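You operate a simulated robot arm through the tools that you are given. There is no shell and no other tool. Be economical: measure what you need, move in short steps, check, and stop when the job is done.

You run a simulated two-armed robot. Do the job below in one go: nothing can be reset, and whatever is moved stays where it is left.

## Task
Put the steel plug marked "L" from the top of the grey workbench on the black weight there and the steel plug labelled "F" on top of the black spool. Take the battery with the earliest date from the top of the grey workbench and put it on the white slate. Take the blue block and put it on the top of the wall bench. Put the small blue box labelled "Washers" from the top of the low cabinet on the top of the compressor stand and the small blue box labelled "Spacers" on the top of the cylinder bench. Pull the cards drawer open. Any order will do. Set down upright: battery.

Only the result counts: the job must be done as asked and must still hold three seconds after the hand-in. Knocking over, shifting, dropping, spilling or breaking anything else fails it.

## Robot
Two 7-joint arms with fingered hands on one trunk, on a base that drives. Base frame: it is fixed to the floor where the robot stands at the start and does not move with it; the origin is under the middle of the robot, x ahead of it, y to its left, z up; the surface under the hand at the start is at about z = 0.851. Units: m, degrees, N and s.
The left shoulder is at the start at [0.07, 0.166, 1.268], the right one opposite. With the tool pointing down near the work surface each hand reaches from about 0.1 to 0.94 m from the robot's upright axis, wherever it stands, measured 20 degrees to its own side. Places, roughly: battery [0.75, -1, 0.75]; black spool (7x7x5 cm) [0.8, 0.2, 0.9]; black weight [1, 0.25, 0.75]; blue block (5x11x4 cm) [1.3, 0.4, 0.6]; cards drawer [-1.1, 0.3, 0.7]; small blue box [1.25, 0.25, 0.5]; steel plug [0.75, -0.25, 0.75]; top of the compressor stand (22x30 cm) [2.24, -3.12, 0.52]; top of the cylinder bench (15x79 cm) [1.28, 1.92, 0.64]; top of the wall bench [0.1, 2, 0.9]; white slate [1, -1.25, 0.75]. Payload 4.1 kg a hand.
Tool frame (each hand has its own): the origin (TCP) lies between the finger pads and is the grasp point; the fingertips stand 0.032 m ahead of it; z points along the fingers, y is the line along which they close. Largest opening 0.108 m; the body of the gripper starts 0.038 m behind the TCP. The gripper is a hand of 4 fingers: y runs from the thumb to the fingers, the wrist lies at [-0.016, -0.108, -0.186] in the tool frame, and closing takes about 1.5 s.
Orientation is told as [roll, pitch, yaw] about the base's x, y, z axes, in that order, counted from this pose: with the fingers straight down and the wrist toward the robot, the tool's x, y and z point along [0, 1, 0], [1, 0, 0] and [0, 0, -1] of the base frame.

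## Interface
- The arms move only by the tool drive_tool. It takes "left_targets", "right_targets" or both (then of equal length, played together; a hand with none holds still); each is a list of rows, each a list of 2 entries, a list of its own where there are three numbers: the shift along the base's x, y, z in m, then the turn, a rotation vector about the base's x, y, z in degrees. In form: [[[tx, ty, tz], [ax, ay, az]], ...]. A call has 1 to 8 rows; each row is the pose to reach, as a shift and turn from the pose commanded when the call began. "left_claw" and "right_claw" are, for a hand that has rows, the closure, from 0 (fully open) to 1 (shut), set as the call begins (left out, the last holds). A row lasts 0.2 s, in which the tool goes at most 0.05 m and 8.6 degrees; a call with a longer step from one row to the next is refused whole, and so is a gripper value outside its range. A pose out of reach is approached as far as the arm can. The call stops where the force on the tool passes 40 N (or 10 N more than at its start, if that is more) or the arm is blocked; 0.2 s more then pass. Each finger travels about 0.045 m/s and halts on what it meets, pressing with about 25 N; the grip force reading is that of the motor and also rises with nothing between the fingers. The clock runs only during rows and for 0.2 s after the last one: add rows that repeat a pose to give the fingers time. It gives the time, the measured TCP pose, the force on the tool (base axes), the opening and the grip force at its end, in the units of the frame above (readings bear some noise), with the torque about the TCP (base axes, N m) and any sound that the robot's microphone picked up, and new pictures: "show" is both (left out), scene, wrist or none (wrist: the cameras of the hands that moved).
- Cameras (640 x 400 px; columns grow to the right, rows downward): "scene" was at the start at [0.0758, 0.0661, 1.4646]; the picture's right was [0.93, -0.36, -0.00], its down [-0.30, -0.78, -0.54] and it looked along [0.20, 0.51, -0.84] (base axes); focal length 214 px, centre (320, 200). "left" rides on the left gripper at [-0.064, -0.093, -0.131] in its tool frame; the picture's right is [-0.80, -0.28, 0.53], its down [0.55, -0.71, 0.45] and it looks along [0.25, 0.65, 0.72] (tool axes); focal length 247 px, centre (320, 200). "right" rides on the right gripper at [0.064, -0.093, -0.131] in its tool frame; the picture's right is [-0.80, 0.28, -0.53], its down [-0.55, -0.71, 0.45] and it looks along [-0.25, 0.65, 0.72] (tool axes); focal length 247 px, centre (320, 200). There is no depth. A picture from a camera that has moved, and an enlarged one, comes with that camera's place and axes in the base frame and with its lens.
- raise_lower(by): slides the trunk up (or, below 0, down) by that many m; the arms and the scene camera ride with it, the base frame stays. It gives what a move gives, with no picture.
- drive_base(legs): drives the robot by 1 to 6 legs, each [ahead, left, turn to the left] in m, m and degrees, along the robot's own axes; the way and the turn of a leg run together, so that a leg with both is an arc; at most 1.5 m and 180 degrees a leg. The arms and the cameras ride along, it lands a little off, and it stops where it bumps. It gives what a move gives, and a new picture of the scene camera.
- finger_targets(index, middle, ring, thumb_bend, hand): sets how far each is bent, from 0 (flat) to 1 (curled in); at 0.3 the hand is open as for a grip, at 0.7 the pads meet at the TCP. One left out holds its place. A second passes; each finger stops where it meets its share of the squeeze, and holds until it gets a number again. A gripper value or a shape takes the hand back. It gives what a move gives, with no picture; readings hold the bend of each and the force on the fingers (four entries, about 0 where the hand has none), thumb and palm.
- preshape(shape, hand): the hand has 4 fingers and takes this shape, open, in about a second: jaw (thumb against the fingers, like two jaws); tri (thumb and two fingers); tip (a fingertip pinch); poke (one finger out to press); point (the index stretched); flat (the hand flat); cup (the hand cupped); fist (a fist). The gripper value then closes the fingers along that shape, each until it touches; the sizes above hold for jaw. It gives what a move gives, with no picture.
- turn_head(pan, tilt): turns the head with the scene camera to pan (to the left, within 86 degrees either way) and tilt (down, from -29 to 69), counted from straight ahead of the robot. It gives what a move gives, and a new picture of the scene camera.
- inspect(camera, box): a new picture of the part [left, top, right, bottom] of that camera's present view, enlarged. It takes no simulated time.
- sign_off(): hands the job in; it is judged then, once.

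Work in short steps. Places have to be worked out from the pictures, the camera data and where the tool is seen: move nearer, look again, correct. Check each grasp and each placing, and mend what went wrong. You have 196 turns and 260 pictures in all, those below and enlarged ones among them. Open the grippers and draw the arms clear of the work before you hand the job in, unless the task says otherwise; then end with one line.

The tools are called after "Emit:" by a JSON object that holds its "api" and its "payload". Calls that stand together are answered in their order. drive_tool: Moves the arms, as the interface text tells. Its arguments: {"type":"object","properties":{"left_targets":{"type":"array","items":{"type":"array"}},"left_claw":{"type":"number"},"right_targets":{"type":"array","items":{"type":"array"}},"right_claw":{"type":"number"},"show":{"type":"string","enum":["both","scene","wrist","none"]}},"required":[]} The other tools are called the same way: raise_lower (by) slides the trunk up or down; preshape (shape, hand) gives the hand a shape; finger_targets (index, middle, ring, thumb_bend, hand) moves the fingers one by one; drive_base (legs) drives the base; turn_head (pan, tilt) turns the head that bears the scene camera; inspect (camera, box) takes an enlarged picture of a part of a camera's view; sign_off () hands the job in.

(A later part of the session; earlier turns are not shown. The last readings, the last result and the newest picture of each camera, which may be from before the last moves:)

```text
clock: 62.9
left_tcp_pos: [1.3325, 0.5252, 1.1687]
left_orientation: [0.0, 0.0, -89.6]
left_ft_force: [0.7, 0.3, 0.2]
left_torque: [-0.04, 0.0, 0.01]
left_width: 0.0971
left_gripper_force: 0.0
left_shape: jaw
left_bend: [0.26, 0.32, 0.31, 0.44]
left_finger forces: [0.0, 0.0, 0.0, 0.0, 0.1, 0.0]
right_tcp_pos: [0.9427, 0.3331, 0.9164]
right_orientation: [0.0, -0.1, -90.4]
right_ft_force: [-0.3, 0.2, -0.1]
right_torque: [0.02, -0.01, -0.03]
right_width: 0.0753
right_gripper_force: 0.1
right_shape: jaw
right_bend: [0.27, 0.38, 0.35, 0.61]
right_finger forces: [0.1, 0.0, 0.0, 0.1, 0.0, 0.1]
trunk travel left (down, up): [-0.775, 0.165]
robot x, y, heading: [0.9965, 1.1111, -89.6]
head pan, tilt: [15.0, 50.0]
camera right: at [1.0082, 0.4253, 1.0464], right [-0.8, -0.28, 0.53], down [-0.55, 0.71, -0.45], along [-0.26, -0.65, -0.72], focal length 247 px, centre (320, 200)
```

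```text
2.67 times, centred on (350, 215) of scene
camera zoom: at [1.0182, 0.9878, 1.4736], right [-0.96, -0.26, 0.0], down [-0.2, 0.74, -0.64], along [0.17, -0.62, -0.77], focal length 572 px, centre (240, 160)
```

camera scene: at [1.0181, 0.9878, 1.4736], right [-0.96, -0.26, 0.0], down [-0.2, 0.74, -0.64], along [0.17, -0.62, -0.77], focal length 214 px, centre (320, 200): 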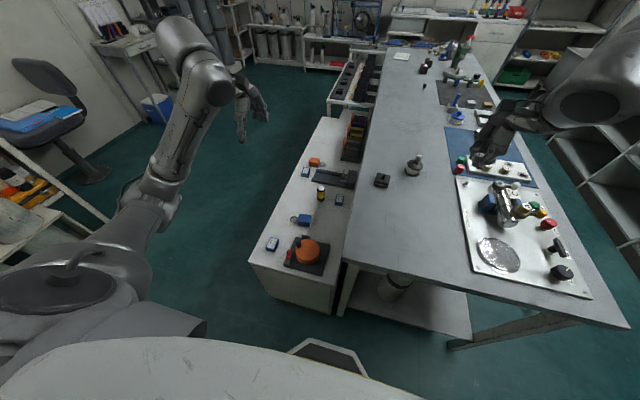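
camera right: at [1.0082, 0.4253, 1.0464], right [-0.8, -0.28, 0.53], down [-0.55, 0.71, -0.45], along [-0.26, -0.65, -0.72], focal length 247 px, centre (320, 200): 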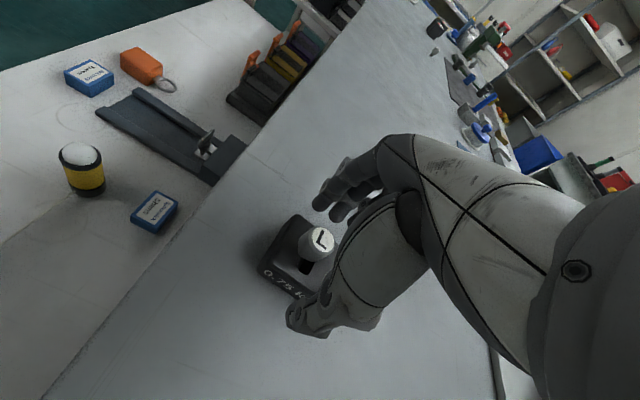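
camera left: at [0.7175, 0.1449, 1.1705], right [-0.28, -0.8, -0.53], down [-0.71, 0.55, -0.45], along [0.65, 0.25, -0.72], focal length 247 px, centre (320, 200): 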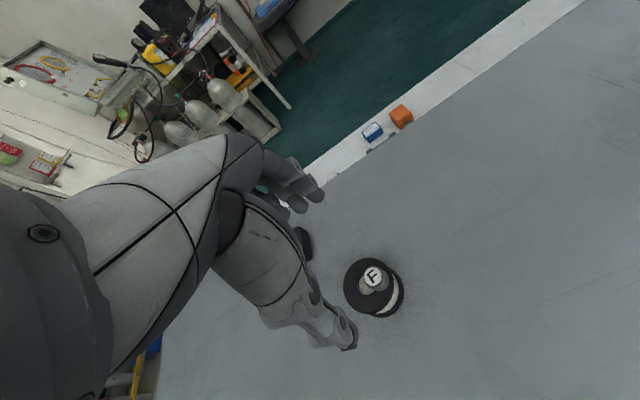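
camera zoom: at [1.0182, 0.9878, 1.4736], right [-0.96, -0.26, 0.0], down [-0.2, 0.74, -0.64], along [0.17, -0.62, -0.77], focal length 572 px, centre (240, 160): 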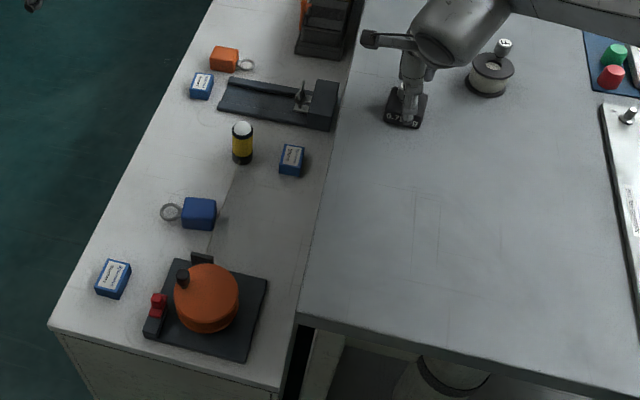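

Retry with steps within the limit.

Emit:
{"api": "drive_tool", "payload": {"right_targets": [[[0, 0, 0.01], [0, 0, 0]], [[0, 0, 0.05], [0, 0, 0]], [[0, 0, 0.095], [0, 0, 0]], [[0, 0, 0.14], [0, 0, 0]], [[-0.02, 0.035, 0.16], [0, 0, 0]], [[-0.045, 0.07, 0.18], [0, 0, 0]], [[-0.07, 0.105, 0.18], [0, 0, 0]], [[-0.1, 0.14, 0.18], [0, 0, 0]]], "right_claw": 0, "show": "wrist"}}

```text
clock: 64.7
left_tcp_pos: [1.33, 0.5269, 1.1724]
left_orientation: [0.1, -0.1, -89.6]
left_ft_force: [-0.8, 0.7, 0.7]
left_torque: [-0.03, -0.03, -0.02]
left_width: 0.0971
left_gripper_force: 0.1
left_shape: jaw
left_bend: [0.26, 0.32, 0.31, 0.44]
left_finger forces: [0.1, 0.0, 0.0, 0.0, 0.0, 0.1]
right_tcp_pos: [0.8411, 0.4745, 1.0947]
right_orientation: [0.0, -0.2, -90.3]
right_ft_force: [-0.4, -0.2, 0.6]
right_torque: [0.0, -0.02, -0.02]
right_width: 0.1081
right_gripper_force: 0.1
right_shape: jaw
right_bend: [0.3, 0.3, 0.3, 0.3]
right_finger forces: [0.1, 0.1, 0.0, 0.1, 0.0, 0.0]
trunk travel left (down, up): [-0.775, 0.165]
robot x, y, heading: [0.9992, 1.1128, -89.7]
head pan, tilt: [15.0, 50.0]
camera right: at [0.9069, 0.5676, 1.2255], right [-0.8, -0.28, 0.53], down [-0.54, 0.71, -0.45], along [-0.25, -0.65, -0.72], focal length 247 px, centre (320, 200)
```

right: 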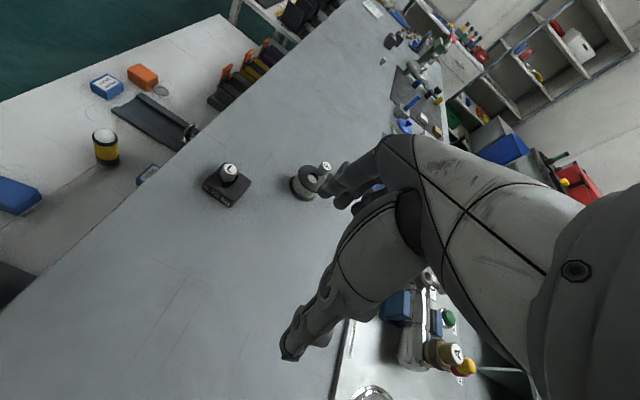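

Both plugs are placed. Now I drive to the far side of the low cabinet (≈x 1.85, y 0.35, facing -x), from where the boxes and block are close.

Emit:
{"api": "drive_base", "payload": {"legs": [[0, 0.87, 0], [0, 0, -90], [0, 0.78, 0]]}}

Emit:
{"api": "turn_head", "payload": {"pan": 0, "tilt": 55}}

```text
clock: 77.0
left_tcp_pos: [1.2532, 0.0133, 1.1697]
left_orientation: [0.0, 0.0, 178.8]
left_ft_force: [-1.0, 0.5, 0.6]
left_torque: [0.02, 0.01, 0.05]
left_width: 0.0973
left_gripper_force: 0.0
left_shape: jaw
left_bend: [0.26, 0.32, 0.31, 0.44]
left_finger forces: [0.0, 0.1, 0.0, 0.0, 0.0, 0.1]
right_tcp_pos: [1.2154, 0.5007, 1.0936]
right_orientation: [-0.2, -0.2, 178.2]
right_ft_force: [-0.3, 0.9, -0.2]
right_torque: [0.0, -0.04, -0.01]
right_width: 0.1079
right_gripper_force: 0.0
right_shape: jaw
right_bend: [0.3, 0.3, 0.3, 0.3]
right_finger forces: [0.1, 0.1, 0.1, 0.0, 0.0, 0.0]
trunk travel left (down, up): [-0.775, 0.165]
robot x, y, heading: [1.8519, 0.3351, 178.7]
head pan, tilt: [15.0, 50.0]
camera scene: at [1.7243, 0.316, 1.4736], right [-0.24, 0.97, 0.0], down [0.74, 0.18, -0.64], along [-0.62, -0.15, -0.77], focal length 214 px, centre (320, 200)
```

scene: 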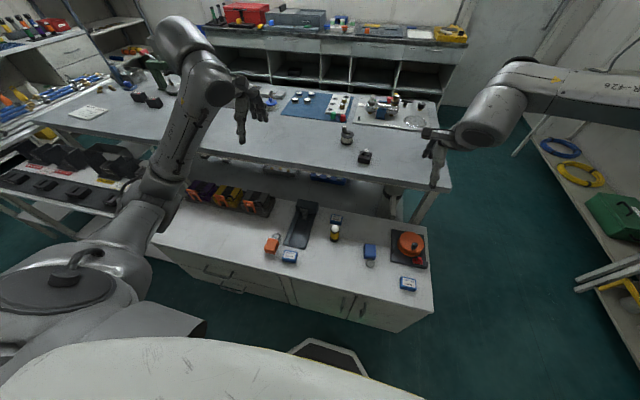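

```text
clock: 77.8
left_tcp_pos: [1.2531, 0.0127, 1.1694]
left_orientation: [0.0, 0.0, 178.8]
left_ft_force: [0.2, 0.0, -0.3]
left_torque: [0.01, -0.02, 0.02]
left_width: 0.0972
left_gripper_force: 0.1
left_shape: jaw
left_bend: [0.26, 0.32, 0.31, 0.44]
left_finger forces: [0.1, 0.0, 0.0, 0.0, 0.0, 0.1]
right_tcp_pos: [1.2155, 0.5009, 1.0944]
right_orientation: [-0.2, -0.2, 178.2]
right_ft_force: [0.6, 0.5, 0.6]
right_torque: [-0.02, 0.05, -0.03]
right_width: 0.1078
right_gripper_force: 0.1
right_shape: jaw
right_bend: [0.3, 0.3, 0.3, 0.3]
right_finger forces: [0.0, 0.1, 0.0, 0.0, 0.1, 0.1]
trunk travel left (down, up): [-0.775, 0.165]
robot x, y, heading: [1.8486, 0.3358, 178.7]
head pan, tilt: [0.0, 55.0]
camera scene: at [1.727, 0.3353, 1.4671], right [0.02, 1.0, 0.0], down [0.82, -0.02, -0.57], along [-0.57, 0.01, -0.82], focal length 214 px, centre (320, 200)
```

scene: 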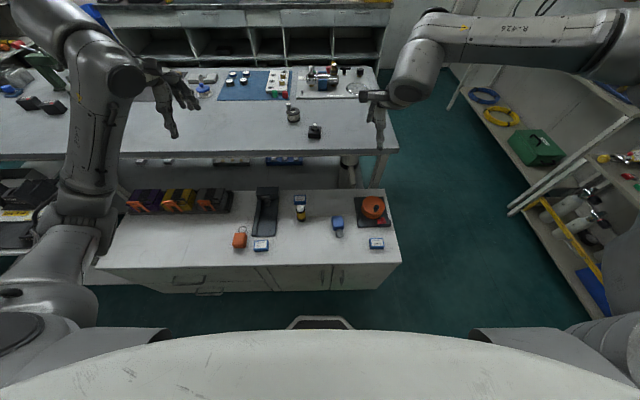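

I enlarge the cabinet top to compute positions.

Emit:
{"api": "inspect", "payload": {"camera": "scene", "box": [220, 180, 400, 270]}}

```text
3.56 times, centred on (310, 225) of scene
camera zoom: at [1.727, 0.3353, 1.4671], right [0.02, 1.0, 0.0], down [0.82, -0.02, -0.57], along [-0.57, 0.01, -0.82], focal length 763 px, centre (356, 111)
```

zoom: 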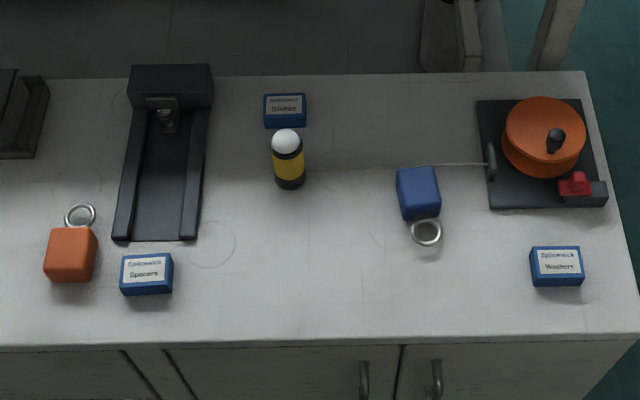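

Spacers ≈(1.356,0.095), Washers ≈(1.359,0.582), block ≈(1.26,0.42). I bring the left hand above Spacers.

Emit:
{"api": "drive_tool", "payload": {"left_targets": [[[0.03, 0.024, -0.02], [0, 0, 0]], [[0.06, 0.048, -0.04], [0, 0, 0]], [[0.09, 0.07, -0.06], [0, 0, 0]], [[0.103, 0.082, -0.1], [0, 0, 0]], [[0.103, 0.082, -0.15], [0, 0, 0]], [[0.103, 0.082, -0.2], [0, 0, 0]], [[0.103, 0.082, -0.25], [0, 0, 0]], [[0.103, 0.082, -0.3], [0, 0, 0]]], "left_claw": 0, "show": "wrist"}}

```text
clock: 79.6
left_tcp_pos: [1.3589, 0.0941, 0.8693]
left_orientation: [0.0, -0.2, 178.8]
left_ft_force: [0.2, -0.6, -0.3]
left_torque: [0.01, -0.02, 0.0]
left_width: 0.1077
left_gripper_force: 0.0
left_shape: jaw
left_bend: [0.3, 0.3, 0.3, 0.3]
left_finger forces: [0.1, 0.0, 0.0, 0.0, 0.0, 0.1]
left hand out of reach, approached as far as the arm can: row 3, 4
right_tcp_pos: [1.216, 0.5018, 1.0947]
right_orientation: [0.0, 0.0, 178.2]
right_ft_force: [-0.4, 0.1, 0.3]
right_torque: [-0.02, -0.01, -0.04]
right_width: 0.1077
right_gripper_force: 0.2
right_shape: jaw
right_bend: [0.3, 0.3, 0.3, 0.3]
right_finger forces: [0.0, 0.0, 0.0, 0.0, 0.0, 0.0]
trunk travel left (down, up): [-0.775, 0.165]
robot x, y, heading: [1.8507, 0.3352, 178.8]
head pan, tilt: [0.0, 55.0]
camera left: at [1.4534, 0.1565, 1.0], right [0.3, 0.79, -0.53], down [0.69, -0.56, -0.45], along [-0.66, -0.24, -0.72], focal length 247 px, centre (320, 200)
```

left: 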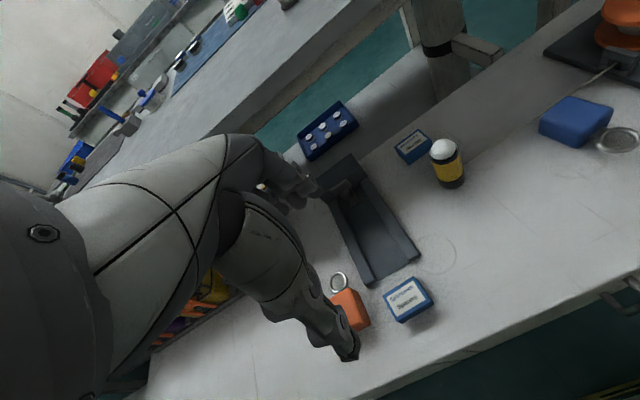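

Spacers lies close to the dispenser and orange tag; I zoom to judge the gaps.

Emit:
{"api": "inspect", "payload": {"camera": "left", "box": [320, 220, 480, 340]}}

```text
3.33 times, centred on (400, 280) of left
camera zoom: at [1.4534, 0.1565, 1.0], right [0.3, 0.79, -0.53], down [0.69, -0.56, -0.45], along [-0.66, -0.24, -0.72], focal length 823 px, centre (53, -67)
```

zoom: 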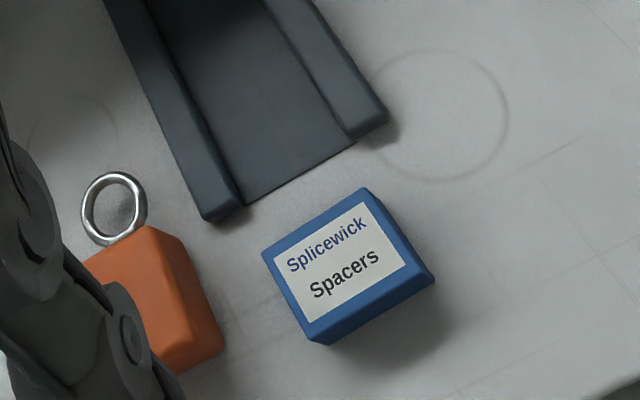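

Box: x 1.336–1.376, y 0.062–0.117; the dispenser front is at x≈1.303, so ~3 cm gap. I pre-close to ~7 cm opening and descend to just above.

Emit:
{"api": "drive_tool", "payload": {"left_targets": [[[-0.002, -0.005, -0.04], [0, 0, 0]], [[-0.002, -0.005, -0.08], [0, 0, 0]], [[-0.002, -0.005, -0.12], [0, 0, 0]], [[-0.002, -0.005, -0.16], [0, 0, 0]], [[-0.002, -0.005, -0.2], [0, 0, 0]]], "left_claw": 0.35, "show": "none"}}

Emit:
{"api": "inspect", "payload": {"camera": "left", "box": [240, 160, 480, 310]}}

```text
clock: 80.8
left_tcp_pos: [1.3555, 0.0903, 0.6688]
left_orientation: [0.0, 0.0, 178.7]
left_ft_force: [0.6, 0.7, 0.6]
left_torque: [0.0, 0.02, 0.0]
left_width: 0.0704
left_gripper_force: 0.1
left_shape: jaw
left_bend: [0.27, 0.39, 0.36, 0.64]
left_finger forces: [0.0, 0.0, 0.0, 0.1, 0.1, 0.1]
right_tcp_pos: [1.2136, 0.5009, 1.0934]
right_orientation: [-0.1, -0.1, 178.2]
right_ft_force: [-0.6, 0.6, -1.3]
right_torque: [-0.01, -0.02, -0.02]
right_width: 0.1079
right_gripper_force: 0.1
right_shape: jaw
right_bend: [0.3, 0.3, 0.3, 0.3]
right_finger forces: [0.0, 0.0, 0.0, 0.1, 0.0, 0.0]
trunk travel left (down, up): [-0.775, 0.165]
robot x, y, heading: [1.8463, 0.334, 178.8]
head pan, tilt: [0.0, 55.0]
```

```text
2.67 times, centred on (360, 235) of left
camera zoom: at [1.4494, 0.1528, 0.8], right [0.3, 0.79, -0.53], down [0.69, -0.56, -0.45], along [-0.65, -0.24, -0.72], focal length 659 px, centre (213, 107)
```

zoom: 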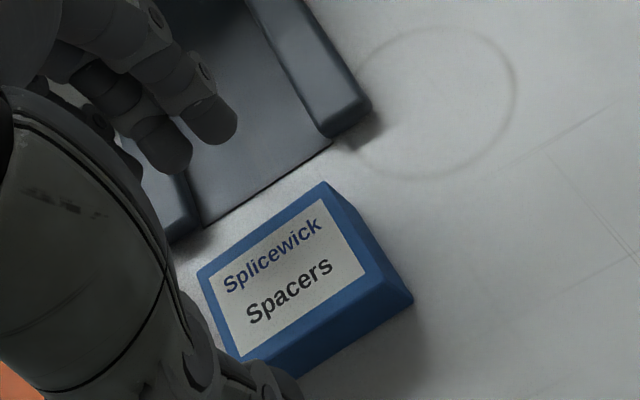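

The fingers stay wider than the thumb, so I shift +x 15 mm to put the fingertips in the gap, and check before descending.

Emit:
{"api": "drive_tool", "payload": {"left_targets": [[[0.014, -0.001, 0], [0, 0, 0]], [[0.014, -0.001, -0.012], [0, 0, 0]]], "show": "none"}}

Emit:
{"api": "inspect", "payload": {"camera": "left", "box": [240, 160, 480, 310]}}

```text
clock: 81.4
left_tcp_pos: [1.3691, 0.0898, 0.6566]
left_orientation: [0.0, 0.0, 178.7]
left_ft_force: [-0.3, 0.5, -0.4]
left_torque: [-0.02, 0.0, -0.01]
left_width: 0.0704
left_gripper_force: 0.1
left_shape: jaw
left_bend: [0.27, 0.39, 0.36, 0.64]
left_finger forces: [0.0, 0.0, 0.1, 0.1, 0.0, 0.0]
right_tcp_pos: [1.214, 0.5017, 1.0946]
right_orientation: [-0.1, 0.0, 178.2]
right_ft_force: [-0.5, 0.4, -0.1]
right_torque: [0.02, 0.0, 0.01]
right_width: 0.1078
right_gripper_force: 0.1
right_shape: jaw
right_bend: [0.3, 0.3, 0.3, 0.3]
right_finger forces: [0.0, 0.0, 0.0, 0.0, 0.0, 0.0]
trunk travel left (down, up): [-0.775, 0.165]
robot x, y, heading: [1.8467, 0.3332, 178.9]
head pan, tilt: [0.0, 55.0]
```

```text
2.67 times, centred on (360, 235) of left
camera zoom: at [1.4633, 0.152, 0.7889], right [0.3, 0.79, -0.53], down [0.69, -0.56, -0.45], along [-0.65, -0.24, -0.72], focal length 659 px, centre (213, 107)
```

zoom: 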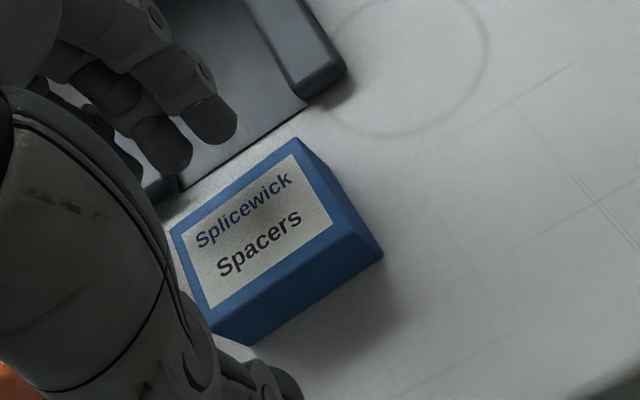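

The fingertips are over the gap; shift 4 mm more and descend to z≈0.63.

Emit:
{"api": "drive_tool", "payload": {"left_targets": [[[0.004, 0, -0.009], [0, 0, 0]], [[0.004, 0, -0.018], [0, 0, 0]], [[0.004, 0, -0.026], [0, 0, 0]]], "show": "none"}}

Emit:
{"api": "inspect", "payload": {"camera": "left", "box": [240, 160, 480, 310]}}

```text
clock: 82.2
left_tcp_pos: [1.3721, 0.0908, 0.637]
left_orientation: [0.0, -0.8, 178.9]
left_ft_force: [-1.9, -3.5, 30.5]
left_torque: [-0.16, 1.38, 0.14]
left_width: 0.0704
left_gripper_force: 0.0
left_shape: jaw
left_bend: [0.26, 0.36, 0.36, 0.64]
left_finger forces: [13.0, 17.4, 0.0, 0.0, 0.1, 0.1]
right_tcp_pos: [1.2182, 0.5034, 1.0973]
right_orientation: [0.0, -0.3, 178.2]
right_ft_force: [-0.4, -0.3, 1.0]
right_torque: [0.01, 0.05, 0.0]
right_width: 0.1079
right_gripper_force: 0.2
right_shape: jaw
right_bend: [0.3, 0.3, 0.3, 0.3]
right_finger forces: [0.0, 0.0, 0.1, 0.1, 0.0, 0.0]
trunk travel left (down, up): [-0.775, 0.165]
robot x, y, heading: [1.8493, 0.3298, 178.9]
head pan, tilt: [0.0, 55.0]
```

```text
2.67 times, centred on (360, 235) of left
camera zoom: at [1.4682, 0.1527, 0.7667], right [0.29, 0.79, -0.54], down [0.69, -0.57, -0.45], along [-0.66, -0.24, -0.71], focal length 659 px, centre (213, 107)
```

zoom: 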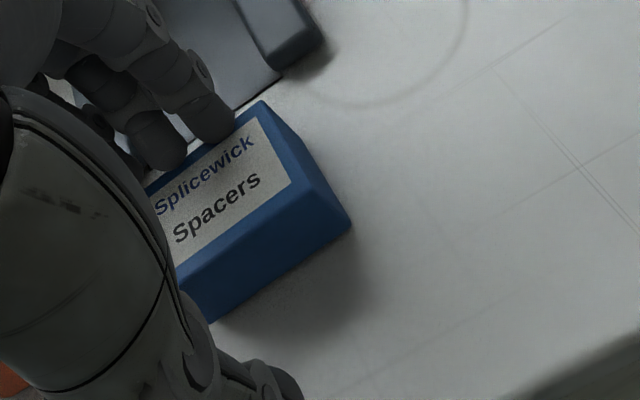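

Fingertips touched the box's rear top edge (box top is lower than I assumed, ≈0.603). Lift 25 mm and shift 11 mm to -x, then look.

Emit:
{"api": "drive_tool", "payload": {"left_targets": [[[0, 0, 0.02], [0, 0, 0]], [[-0.011, 0, 0.02], [0, 0, 0]], [[-0.011, 0, 0.01], [0, 0, 0]]], "show": "none"}}

Emit:
{"api": "inspect", "payload": {"camera": "left", "box": [240, 160, 480, 310]}}

```text
clock: 83.0
left_tcp_pos: [1.3621, 0.0888, 0.6422]
left_orientation: [0.0, 0.0, 178.9]
left_ft_force: [0.2, 0.5, 0.4]
left_torque: [0.02, -0.01, -0.02]
left_width: 0.0707
left_gripper_force: 0.1
left_shape: jaw
left_bend: [0.27, 0.39, 0.36, 0.64]
left_finger forces: [0.0, 0.1, 0.0, 0.0, 0.0, 0.0]
right_tcp_pos: [1.2155, 0.5018, 1.094]
right_orientation: [-0.2, 0.0, 178.1]
right_ft_force: [-0.5, -1.0, 0.1]
right_torque: [0.03, -0.01, 0.0]
right_width: 0.1078
right_gripper_force: 0.1
right_shape: jaw
right_bend: [0.3, 0.3, 0.3, 0.3]
right_finger forces: [0.1, 0.0, 0.0, 0.1, 0.1, 0.0]
trunk travel left (down, up): [-0.775, 0.165]
robot x, y, heading: [1.8514, 0.3328, 178.8]
head pan, tilt: [0.0, 55.0]
```

```text
2.67 times, centred on (360, 235) of left
camera zoom: at [1.4564, 0.1512, 0.7725], right [0.3, 0.79, -0.53], down [0.69, -0.56, -0.45], along [-0.65, -0.24, -0.72], focal length 659 px, centre (213, 107)
```

zoom: 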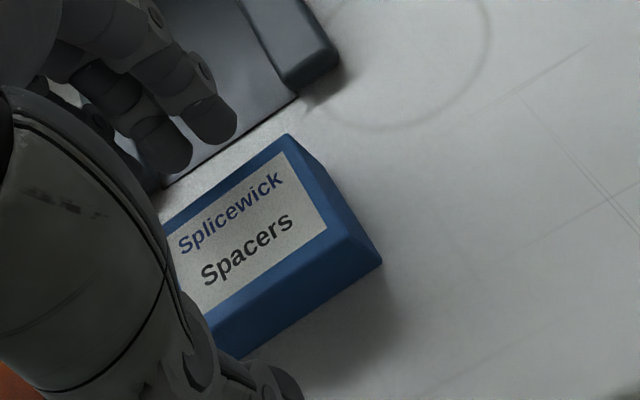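

Fingertips are now in the gap. Descend 18 mm.

Emit:
{"api": "drive_tool", "payload": {"left_targets": [[[0, 0, -0.006], [0, 0, 0]], [[0, 0, -0.012], [0, 0, 0]], [[0, 0, -0.018], [0, 0, 0]]], "show": "none"}}

Emit:
{"api": "inspect", "payload": {"camera": "left", "box": [240, 160, 480, 310]}}

```text
clock: 83.8
left_tcp_pos: [1.3617, 0.0899, 0.6237]
left_orientation: [0.1, 0.0, 178.8]
left_ft_force: [-0.5, -0.6, -1.1]
left_torque: [0.0, -0.02, -0.04]
left_width: 0.0708
left_gripper_force: 0.0
left_shape: jaw
left_bend: [0.27, 0.39, 0.36, 0.64]
left_finger forces: [0.0, 0.0, 0.0, 0.0, 0.0, 0.0]
right_tcp_pos: [1.2145, 0.5027, 1.0933]
right_orientation: [-0.1, -0.1, 178.2]
right_ft_force: [-0.4, -0.1, -0.2]
right_torque: [-0.02, 0.02, -0.02]
right_width: 0.1077
right_gripper_force: 0.0
right_shape: jaw
right_bend: [0.3, 0.3, 0.3, 0.3]
right_finger forces: [0.0, 0.1, 0.0, 0.0, 0.0, 0.0]
trunk travel left (down, up): [-0.775, 0.165]
robot x, y, heading: [1.8499, 0.3347, 178.8]
head pan, tilt: [0.0, 55.0]
```

```text
2.67 times, centred on (360, 235) of left
camera zoom: at [1.456, 0.1519, 0.7552], right [0.3, 0.79, -0.53], down [0.69, -0.56, -0.45], along [-0.65, -0.24, -0.72], focal length 659 px, centre (213, 107)
```

zoom: 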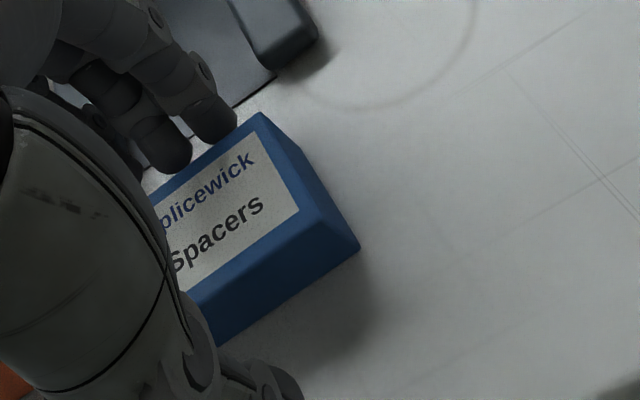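

Fingertips are behind the box now. Lower 5 mm more and close.

Emit:
{"api": "drive_tool", "payload": {"left_targets": [[[0, 0, -0.005], [0, 0, 0]]], "show": "none"}}

Emit:
{"api": "drive_tool", "payload": {"left_targets": [[[0, 0, 0], [0, 0, 0]], [[0, 0, 0], [0, 0, 0]], [[0, 0, 0], [0, 0, 0]], [[0, 0, 0], [0, 0, 0]], [[0, 0, 0], [0, 0, 0]], [[0, 0, 0], [0, 0, 0]]], "left_claw": 1, "show": "wrist"}}

```text
clock: 84.2
left_tcp_pos: [1.3615, 0.0899, 0.6178]
left_orientation: [0.1, 0.1, 178.8]
left_ft_force: [0.2, -0.2, 0.0]
left_torque: [-0.01, 0.01, 0.0]
left_width: 0.0706
left_gripper_force: 0.1
left_shape: jaw
left_bend: [0.27, 0.39, 0.36, 0.64]
left_finger forces: [0.1, 0.0, 0.0, 0.0, 0.1, 0.0]
right_tcp_pos: [1.2148, 0.5021, 1.0936]
right_orientation: [0.0, -0.1, 178.2]
right_ft_force: [0.7, -0.7, 0.2]
right_torque: [0.02, 0.01, 0.0]
right_width: 0.1078
right_gripper_force: 0.1
right_shape: jaw
right_bend: [0.3, 0.3, 0.3, 0.3]
right_finger forces: [0.0, 0.0, 0.1, 0.1, 0.0, 0.0]
trunk travel left (down, up): [-0.775, 0.165]
robot x, y, heading: [1.8499, 0.3337, 178.6]
head pan, tilt: [0.0, 55.0]
```

```text
clock: 85.6
left_tcp_pos: [1.3614, 0.089, 0.619]
left_orientation: [0.0, -0.1, 178.8]
left_ft_force: [-0.9, 0.0, -0.9]
left_torque: [0.01, 0.02, -0.02]
left_width: 0.037
left_gripper_force: 25.0
left_shape: jaw
left_bend: [0.74, 0.52, 0.51, 0.74]
left_finger forces: [12.6, 6.8, 3.0, 0.1, 22.6, 0.0]
right_tcp_pos: [1.214, 0.5018, 1.0949]
right_orientation: [-0.1, -0.1, 178.2]
right_ft_force: [0.4, 0.3, -1.3]
right_torque: [-0.01, -0.03, -0.03]
right_width: 0.108
right_gripper_force: 0.1
right_shape: jaw
right_bend: [0.3, 0.3, 0.3, 0.3]
right_finger forces: [0.0, 0.0, 0.1, 0.0, 0.1, 0.1]
trunk travel left (down, up): [-0.775, 0.165]
robot x, y, heading: [1.847, 0.3305, 178.9]
head pan, tilt: [0.0, 55.0]
camera left: at [1.456, 0.152, 0.7502], right [0.3, 0.79, -0.53], down [0.69, -0.56, -0.45], along [-0.65, -0.24, -0.72], focal length 247 px, centre (320, 200)
```

left: 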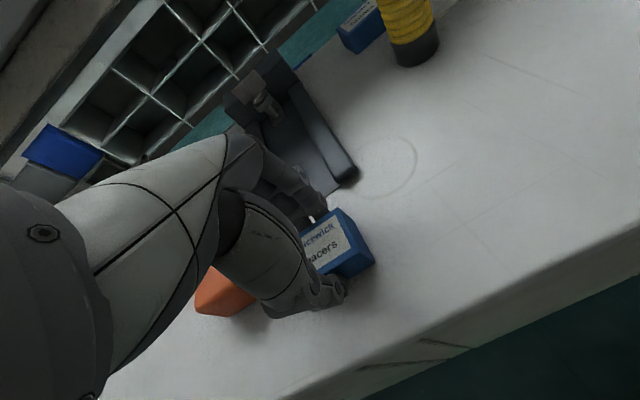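

Gripped at 37 mm. Lift straight up 0.22.

Emit:
{"api": "drive_tool", "payload": {"left_targets": [[[0, 0, 0.02], [0, 0, 0]], [[0, 0, 0.06], [0, 0, 0]], [[0, 0, 0.1], [0, 0, 0]], [[0, -0.02, 0.14], [0, 0, 0]], [[0, -0.04, 0.18], [0, 0, 0]], [[0, -0.06, 0.22], [0, 0, 0]]], "show": "wrist"}}

```text
clock: 87.0
left_tcp_pos: [1.3591, 0.0305, 0.8413]
left_orientation: [0.0, 0.1, 178.8]
left_ft_force: [-0.6, -0.2, 0.1]
left_torque: [0.02, 0.0, 0.02]
left_width: 0.0368
left_gripper_force: 24.9
left_shape: jaw
left_bend: [0.74, 0.52, 0.51, 0.74]
left_finger forces: [12.7, 6.8, 3.1, 0.0, 22.5, 0.0]
right_tcp_pos: [1.2149, 0.501, 1.094]
right_orientation: [-0.2, -0.2, 178.1]
right_ft_force: [-0.1, -0.1, -0.4]
right_torque: [-0.06, 0.02, 0.03]
right_width: 0.1078
right_gripper_force: 0.1
right_shape: jaw
right_bend: [0.3, 0.3, 0.3, 0.3]
right_finger forces: [0.1, 0.1, 0.0, 0.0, 0.0, 0.1]
trunk travel left (down, up): [-0.775, 0.165]
robot x, y, heading: [1.8512, 0.3347, 178.8]
head pan, tilt: [0.0, 55.0]
camera left: at [1.4535, 0.0927, 0.9719], right [0.3, 0.79, -0.53], down [0.69, -0.56, -0.45], along [-0.65, -0.24, -0.72], focal length 247 px, centre (320, 200)
```

left: 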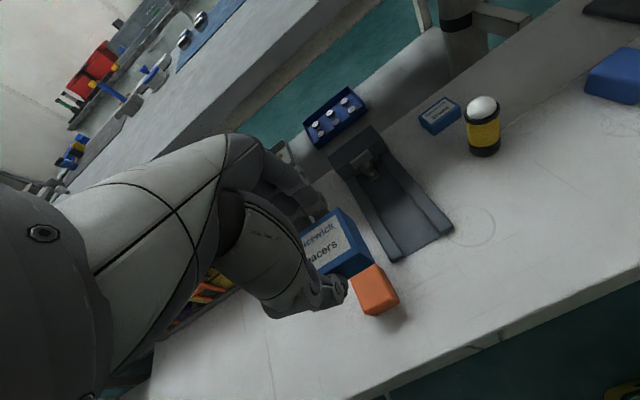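

Spacers held. Now the right hand above the blue block (≈1.248,0.425).

Emit:
{"api": "drive_tool", "payload": {"right_targets": [[[0.01, -0.03, -0.03], [0, 0, 0]], [[0.02, -0.06, -0.06], [0, 0, 0]], [[0.033, -0.076, -0.1], [0, 0, 0]], [[0.033, -0.076, -0.15], [0, 0, 0]], [[0.033, -0.076, -0.2], [0, 0, 0]], [[0.033, -0.076, -0.25], [0, 0, 0]], [[0.033, -0.076, -0.29], [0, 0, 0]]], "show": "wrist"}}

```text
clock: 88.6
left_tcp_pos: [1.3575, 0.0319, 0.8407]
left_orientation: [-0.1, 0.1, 178.8]
left_ft_force: [0.2, 0.4, -0.9]
left_torque: [-0.03, 0.03, -0.02]
left_width: 0.0368
left_gripper_force: 25.0
left_shape: jaw
left_bend: [0.74, 0.52, 0.51, 0.74]
left_finger forces: [12.6, 6.8, 3.1, 0.0, 22.6, 0.1]
right_tcp_pos: [1.2479, 0.426, 0.8043]
right_orientation: [-0.2, 0.0, 178.3]
right_ft_force: [0.2, 0.0, -0.1]
right_torque: [0.0, 0.01, -0.02]
right_width: 0.108
right_gripper_force: 0.0
right_shape: jaw
right_bend: [0.3, 0.3, 0.3, 0.3]
right_finger forces: [0.0, 0.0, 0.0, 0.0, 0.0, 0.0]
trunk travel left (down, up): [-0.775, 0.165]
robot x, y, heading: [1.8502, 0.3311, 178.5]
head pan, tilt: [0.0, 55.0]
camera right: at [1.3384, 0.3584, 0.9342], right [-0.26, 0.8, 0.53], down [0.72, 0.53, -0.45], along [-0.64, 0.27, -0.72], focal length 247 px, centre (320, 200)
```

right: 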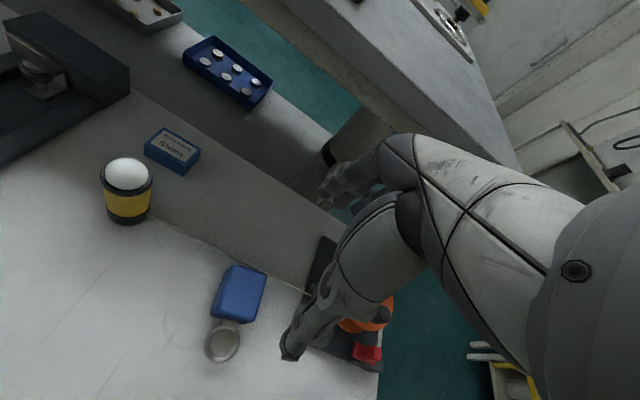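

Block spans x 1.22–1.28, y 0.40–0.446, ring on the +x side. I rotate the right hand +92° so it closes across y.

Emit:
{"api": "drive_tool", "payload": {"right_targets": [[[0, 0, 0], [0, 0, 8.4]], [[0, 0, 0], [0, 0, 16.8]], [[0, 0, 0], [0, 0, 25.2]], [[0, 0, 0], [0, 0, 33.6]], [[0, 0, 0], [0, 0, 42]], [[0, 0, 0], [0, 0, 50.4]], [[0, 0, 0], [0, 0, 58.8]], [[0, 0, 0], [0, 0, 67]]], "show": "none"}}

Emit:
{"api": "drive_tool", "payload": {"right_targets": [[[0.001, -0.001, 0], [0, 0, 8.4]], [[0.002, -0.002, 0], [0, 0, 16.8]], [[0.003, -0.003, 0], [0, 0, 25]]], "show": "wrist"}}

```text
clock: 90.4
left_tcp_pos: [1.358, 0.0302, 0.8408]
left_orientation: [0.0, 0.0, 178.8]
left_ft_force: [0.3, 0.5, -0.8]
left_torque: [-0.06, -0.03, -0.01]
left_width: 0.0367
left_gripper_force: 24.4
left_shape: jaw
left_bend: [0.74, 0.52, 0.51, 0.74]
left_finger forces: [12.6, 6.8, 3.1, 0.1, 22.5, 0.1]
right_tcp_pos: [1.2474, 0.427, 0.8044]
right_orientation: [-0.2, 0.0, -114.9]
right_ft_force: [-0.9, -0.2, -0.3]
right_torque: [-0.02, 0.0, -0.01]
right_width: 0.1076
right_gripper_force: 0.0
right_shape: jaw
right_bend: [0.3, 0.3, 0.3, 0.3]
right_finger forces: [0.0, 0.0, 0.0, 0.1, 0.0, 0.1]
trunk travel left (down, up): [-0.775, 0.165]
robot x, y, heading: [1.8449, 0.3308, 178.7]
head pan, tilt: [0.0, 55.0]
```

```text
clock: 91.2
left_tcp_pos: [1.3582, 0.0308, 0.841]
left_orientation: [0.1, 0.0, 178.8]
left_ft_force: [0.9, 0.2, -0.5]
left_torque: [-0.03, 0.01, -0.02]
left_width: 0.0371
left_gripper_force: 25.2
left_shape: jaw
left_bend: [0.74, 0.52, 0.51, 0.74]
left_finger forces: [12.6, 6.8, 3.1, 0.0, 22.6, 0.0]
right_tcp_pos: [1.2507, 0.4224, 0.8038]
right_orientation: [-0.1, 0.1, -89.7]
right_ft_force: [0.3, 0.3, 0.9]
right_torque: [0.02, 0.02, 0.0]
right_width: 0.1079
right_gripper_force: 0.0
right_shape: jaw
right_bend: [0.3, 0.3, 0.3, 0.3]
right_finger forces: [0.1, 0.0, 0.1, 0.0, 0.0, 0.0]
trunk travel left (down, up): [-0.775, 0.165]
robot x, y, heading: [1.8534, 0.3326, 178.8]
head pan, tilt: [0.0, 55.0]
camera right: at [1.3139, 0.5155, 0.9347], right [-0.8, -0.29, 0.53], down [-0.55, 0.7, -0.45], along [-0.25, -0.65, -0.72], focal length 247 px, centre (320, 200)
```

right: 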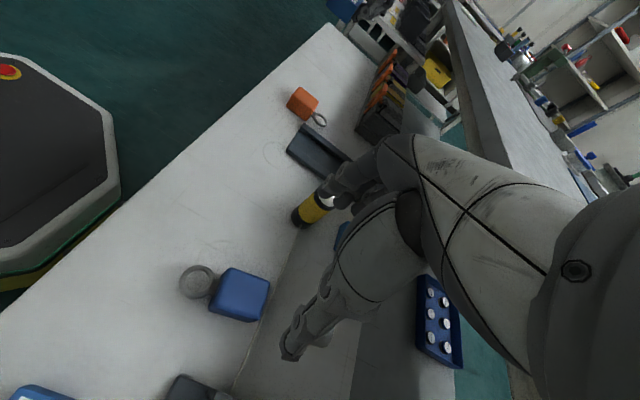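

Alignment good. Descend to z≈0.62 around the block.

Emit:
{"api": "drive_tool", "payload": {"right_targets": [[[0.002, 0.002, -0.045], [0, 0, 0]], [[0.002, 0.002, -0.09], [0, 0, 0]], [[0.002, 0.002, -0.13], [0, 0, 0]], [[0.002, 0.002, -0.16], [0, 0, 0]], [[0.002, 0.002, -0.182], [0, 0, 0]]], "show": "wrist"}}

```text
clock: 92.4
left_tcp_pos: [1.358, 0.0308, 0.8407]
left_orientation: [0.0, 0.0, 178.8]
left_ft_force: [0.2, 1.1, 0.0]
left_torque: [0.01, 0.03, 0.0]
left_width: 0.037
left_gripper_force: 24.9
left_shape: jaw
left_bend: [0.74, 0.52, 0.51, 0.74]
left_finger forces: [12.6, 6.8, 3.0, 0.0, 22.5, 0.0]
right_tcp_pos: [1.2535, 0.4275, 0.6228]
right_orientation: [-0.2, 0.0, -90.0]
right_ft_force: [-0.1, 0.4, 0.5]
right_torque: [0.0, 0.02, 0.01]
right_width: 0.1077
right_gripper_force: 0.0
right_shape: jaw
right_bend: [0.3, 0.3, 0.3, 0.3]
right_finger forces: [0.0, 0.0, 0.0, 0.0, 0.0, 0.1]
trunk travel left (down, up): [-0.775, 0.165]
robot x, y, heading: [1.8451, 0.3272, 178.7]
head pan, tilt: [0.0, 55.0]
camera right: at [1.3167, 0.5185, 0.7534], right [-0.8, -0.28, 0.54], down [-0.55, 0.7, -0.45], along [-0.25, -0.65, -0.72], focal length 247 px, centre (320, 200)
```

right: 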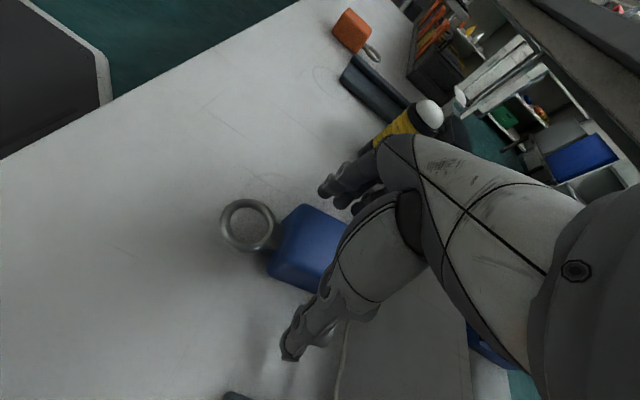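

The block is between thumb and fingers. Close.

Emit:
{"api": "drive_tool", "payload": {"right_targets": [[[0, 0, 0], [0, 0, 0]], [[0, 0, 0], [0, 0, 0]], [[0, 0, 0], [0, 0, 0]], [[0, 0, 0], [0, 0, 0]], [[0, 0, 0], [0, 0, 0]], [[0, 0, 0], [0, 0, 0]], [[0, 0, 0], [0, 0, 0]]], "right_claw": 1, "show": "wrist"}}

```text
clock: 94.0
left_tcp_pos: [1.3588, 0.0298, 0.8403]
left_orientation: [0.0, 0.1, 178.8]
left_ft_force: [-0.5, -0.4, -0.8]
left_torque: [0.0, 0.03, -0.02]
left_width: 0.0368
left_gripper_force: 24.5
left_shape: jaw
left_bend: [0.74, 0.52, 0.51, 0.74]
left_finger forces: [12.6, 6.7, 3.1, 0.0, 22.5, 0.0]
right_tcp_pos: [1.2539, 0.4246, 0.6235]
right_orientation: [-0.1, -0.1, -89.8]
right_ft_force: [-0.7, -0.5, -0.8]
right_torque: [-0.04, 0.0, 0.09]
right_width: 0.045
right_gripper_force: 25.1
right_shape: jaw
right_bend: [0.74, 0.47, 0.43, 0.73]
right_finger forces: [12.8, 7.0, 3.2, 0.1, 22.1, 0.0]
trunk travel left (down, up): [-0.775, 0.165]
robot x, y, heading: [1.8476, 0.3323, 179.1]
head pan, tilt: [0.0, 55.0]
camera right: at [1.3167, 0.5183, 0.7533], right [-0.8, -0.28, 0.53], down [-0.55, 0.7, -0.45], along [-0.25, -0.65, -0.72], focal length 247 px, centre (320, 200)
```

right: 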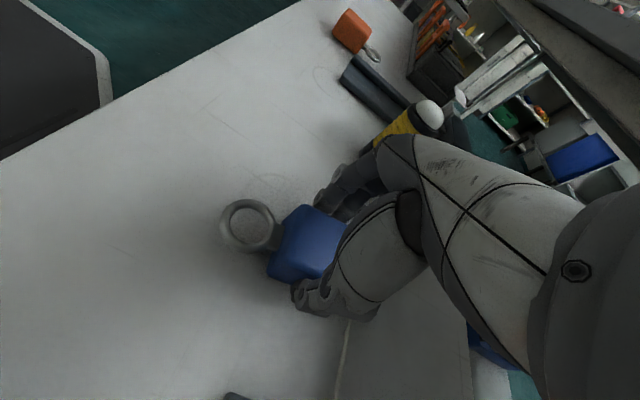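

Gripped at 45 mm. Lift.

Emit:
{"api": "drive_tool", "payload": {"right_targets": [[[0, 0, 0.02], [0, 0, 0]], [[0, 0, 0.065], [0, 0, 0]], [[0, 0, 0.11], [0, 0, 0]], [[0, 0, 0.155], [0, 0, 0]], [[0.01, 0, 0.2], [0, 0, 0]], [[0.03, 0, 0.245], [0, 0, 0]], [[0.05, 0, 0.285], [0, 0, 0]], [[0.05, 0, 0.33], [0, 0, 0]]], "show": "wrist"}}

Emit:
{"api": "turn_head", "payload": {"pan": -70, "tilt": 40}}

```text
clock: 95.8
left_tcp_pos: [1.3601, 0.03, 0.8407]
left_orientation: [0.0, 0.0, 178.8]
left_ft_force: [1.0, -1.1, -0.7]
left_torque: [0.03, 0.01, -0.02]
left_width: 0.037
left_gripper_force: 24.7
left_shape: jaw
left_bend: [0.74, 0.52, 0.51, 0.74]
left_finger forces: [12.5, 6.8, 3.1, 0.0, 22.5, 0.0]
right_tcp_pos: [1.3044, 0.4235, 0.9513]
right_orientation: [-0.1, 0.0, -89.8]
right_ft_force: [0.5, 0.1, -12.9]
right_torque: [0.0, 0.02, 0.01]
right_width: 0.0445
right_gripper_force: 25.0
right_shape: jaw
right_bend: [0.74, 0.47, 0.43, 0.73]
right_finger forces: [12.5, 6.6, 3.1, 0.1, 22.2, 0.0]
trunk travel left (down, up): [-0.775, 0.165]
robot x, y, heading: [1.8492, 0.3314, 178.5]
head pan, tilt: [0.0, 55.0]
camera right: at [1.3674, 0.5163, 1.0821], right [-0.8, -0.29, 0.53], down [-0.55, 0.7, -0.45], along [-0.25, -0.65, -0.72], focal length 247 px, centre (320, 200)
```

right: 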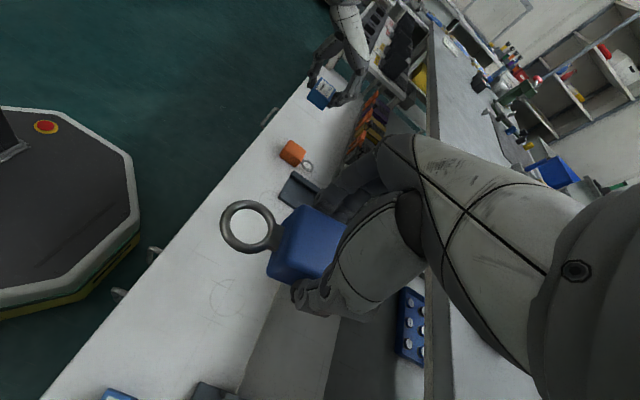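

```text
clock: 97.2
left_tcp_pos: [1.358, 0.0314, 0.8412]
left_orientation: [-0.1, 0.1, 178.9]
left_ft_force: [-0.5, -0.3, 0.3]
left_torque: [-0.02, -0.01, -0.03]
left_width: 0.0369
left_gripper_force: 25.4
left_shape: jaw
left_bend: [0.74, 0.52, 0.51, 0.74]
left_finger forces: [12.5, 6.8, 3.1, 0.0, 22.5, 0.1]
right_tcp_pos: [1.3016, 0.4238, 0.9499]
right_orientation: [0.1, -0.2, -89.8]
right_ft_force: [-0.5, 0.0, -12.7]
right_torque: [0.0, -0.01, 0.01]
right_width: 0.0447
right_gripper_force: 24.8
right_shape: jaw
right_bend: [0.74, 0.47, 0.43, 0.73]
right_finger forces: [12.4, 6.6, 3.1, 0.0, 22.2, 0.1]
trunk travel left (down, up): [-0.775, 0.165]
robot x, y, heading: [1.8494, 0.3282, 178.8]
head pan, tilt: [-70.0, 40.0]
camera scene: at [1.7699, 0.4149, 1.4876], right [0.95, 0.32, 0.0], down [0.21, -0.61, -0.77], along [-0.25, 0.72, -0.64], focal length 214 px, centre (320, 200)
```

scene: 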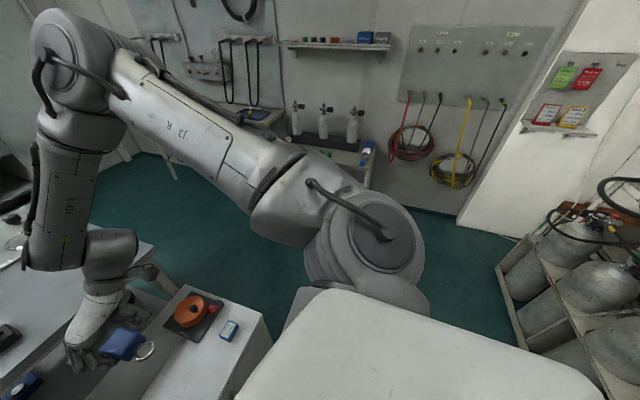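

Both objects held (block ≈1.3 kg). Raise the left hand a little, then drive: strafe right 0.75, turn right to face +y.

Emit:
{"api": "drive_tool", "payload": {"left_targets": [[[0, 0, 0.04], [0, 0, 0]], [[0, -0.01, 0.08], [0, 0, 0]], [[0, -0.02, 0.12], [0, 0, 0]]], "show": "none"}}

Emit:
{"api": "drive_base", "payload": {"legs": [[0, -0.75, 0], [0, 0, -90]]}}

Emit:
{"api": "turn_head", "payload": {"pan": 25, "tilt": 35}}

```text
clock: 98.0
left_tcp_pos: [1.3588, 0.0117, 0.9596]
left_orientation: [0.1, 0.2, 178.8]
left_ft_force: [0.8, 0.3, -0.1]
left_torque: [0.0, 0.01, 0.0]
left_width: 0.0367
left_gripper_force: 25.4
left_shape: jaw
left_bend: [0.74, 0.52, 0.51, 0.74]
left_finger forces: [12.7, 6.8, 3.2, 0.0, 22.4, 0.0]
right_tcp_pos: [1.3015, 0.4235, 0.9503]
right_orientation: [0.1, 0.0, -89.8]
right_ft_force: [0.9, -0.1, -12.8]
right_torque: [-0.02, -0.02, 0.02]
right_width: 0.0448
right_gripper_force: 25.2
right_shape: jaw
right_bend: [0.74, 0.47, 0.43, 0.73]
right_finger forces: [12.5, 6.7, 3.1, 0.1, 22.2, 0.0]
trunk travel left (down, up): [-0.775, 0.165]
robot x, y, heading: [1.8514, 0.3331, 179.0]
head pan, tilt: [-70.0, 40.0]
```

```text
clock: 105.8
left_tcp_pos: [1.5289, 1.5749, 0.9584]
left_orientation: [-0.1, 0.0, 90.8]
left_ft_force: [-0.3, -0.4, -0.4]
left_torque: [-0.02, -0.03, -0.01]
left_width: 0.0367
left_gripper_force: 25.2
left_shape: jaw
left_bend: [0.74, 0.53, 0.51, 0.74]
left_finger forces: [12.4, 6.7, 3.1, 0.1, 22.2, 0.0]
right_tcp_pos: [1.9389, 1.647, 0.9508]
right_orientation: [0.0, -0.2, -177.9]
right_ft_force: [-0.8, -0.2, -12.6]
right_torque: [0.01, 0.0, 0.0]
right_width: 0.0448
right_gripper_force: 24.8
right_shape: jaw
right_bend: [0.74, 0.48, 0.43, 0.73]
right_finger forces: [12.4, 6.5, 3.1, 0.0, 22.0, 0.0]
trunk travel left (down, up): [-0.775, 0.165]
robot x, y, heading: [1.8664, 1.0967, 90.7]
head pan, tilt: [-70.0, 40.0]
camera scene: at [1.9447, 1.1794, 1.4877], right [0.35, -0.94, 0.0], down [-0.6, -0.23, -0.77], along [0.72, 0.27, -0.64], focal length 214 px, centre (320, 200)
```

scene: 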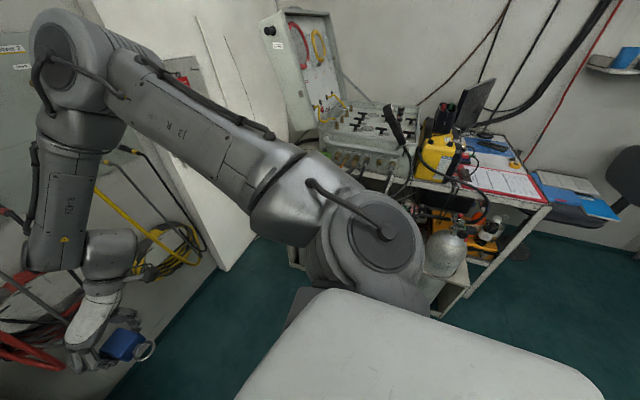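

```text
clock: 107.5
left_tcp_pos: [1.5281, 1.5765, 0.9581]
left_orientation: [0.0, 0.1, 90.7]
left_ft_force: [-0.3, 0.1, 0.3]
left_torque: [0.0, 0.06, 0.02]
left_width: 0.0365
left_gripper_force: 25.2
left_shape: jaw
left_bend: [0.74, 0.53, 0.51, 0.74]
left_finger forces: [12.4, 6.7, 3.1, 0.0, 22.2, 0.0]
right_tcp_pos: [1.9388, 1.6465, 0.9493]
right_orientation: [-0.1, -0.1, -177.9]
right_ft_force: [-0.6, 0.0, -12.3]
right_torque: [0.0, 0.03, 0.02]
right_width: 0.0444
right_gripper_force: 24.7
right_shape: jaw
right_bend: [0.74, 0.48, 0.43, 0.73]
right_finger forces: [12.5, 6.7, 3.2, 0.0, 22.3, 0.0]
trunk travel left (down, up): [-0.775, 0.165]
robot x, y, heading: [1.8659, 1.0967, 90.9]
head pan, tilt: [25.0, 35.0]
camera scene: at [1.8271, 1.2287, 1.4951], right [0.9, 0.43, 0.0], down [0.25, -0.52, -0.82], along [-0.36, 0.74, -0.57], focal length 214 px, centre (320, 200)
```

scene: 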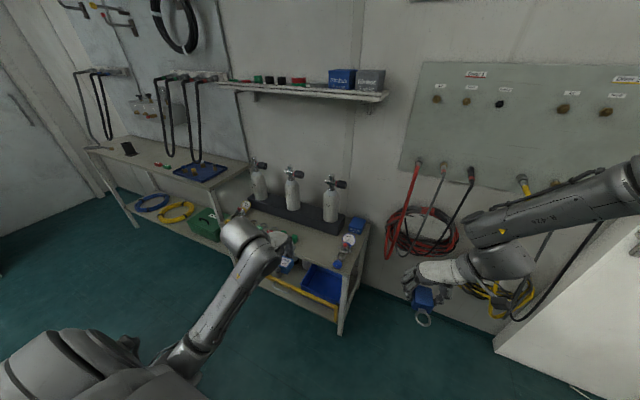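

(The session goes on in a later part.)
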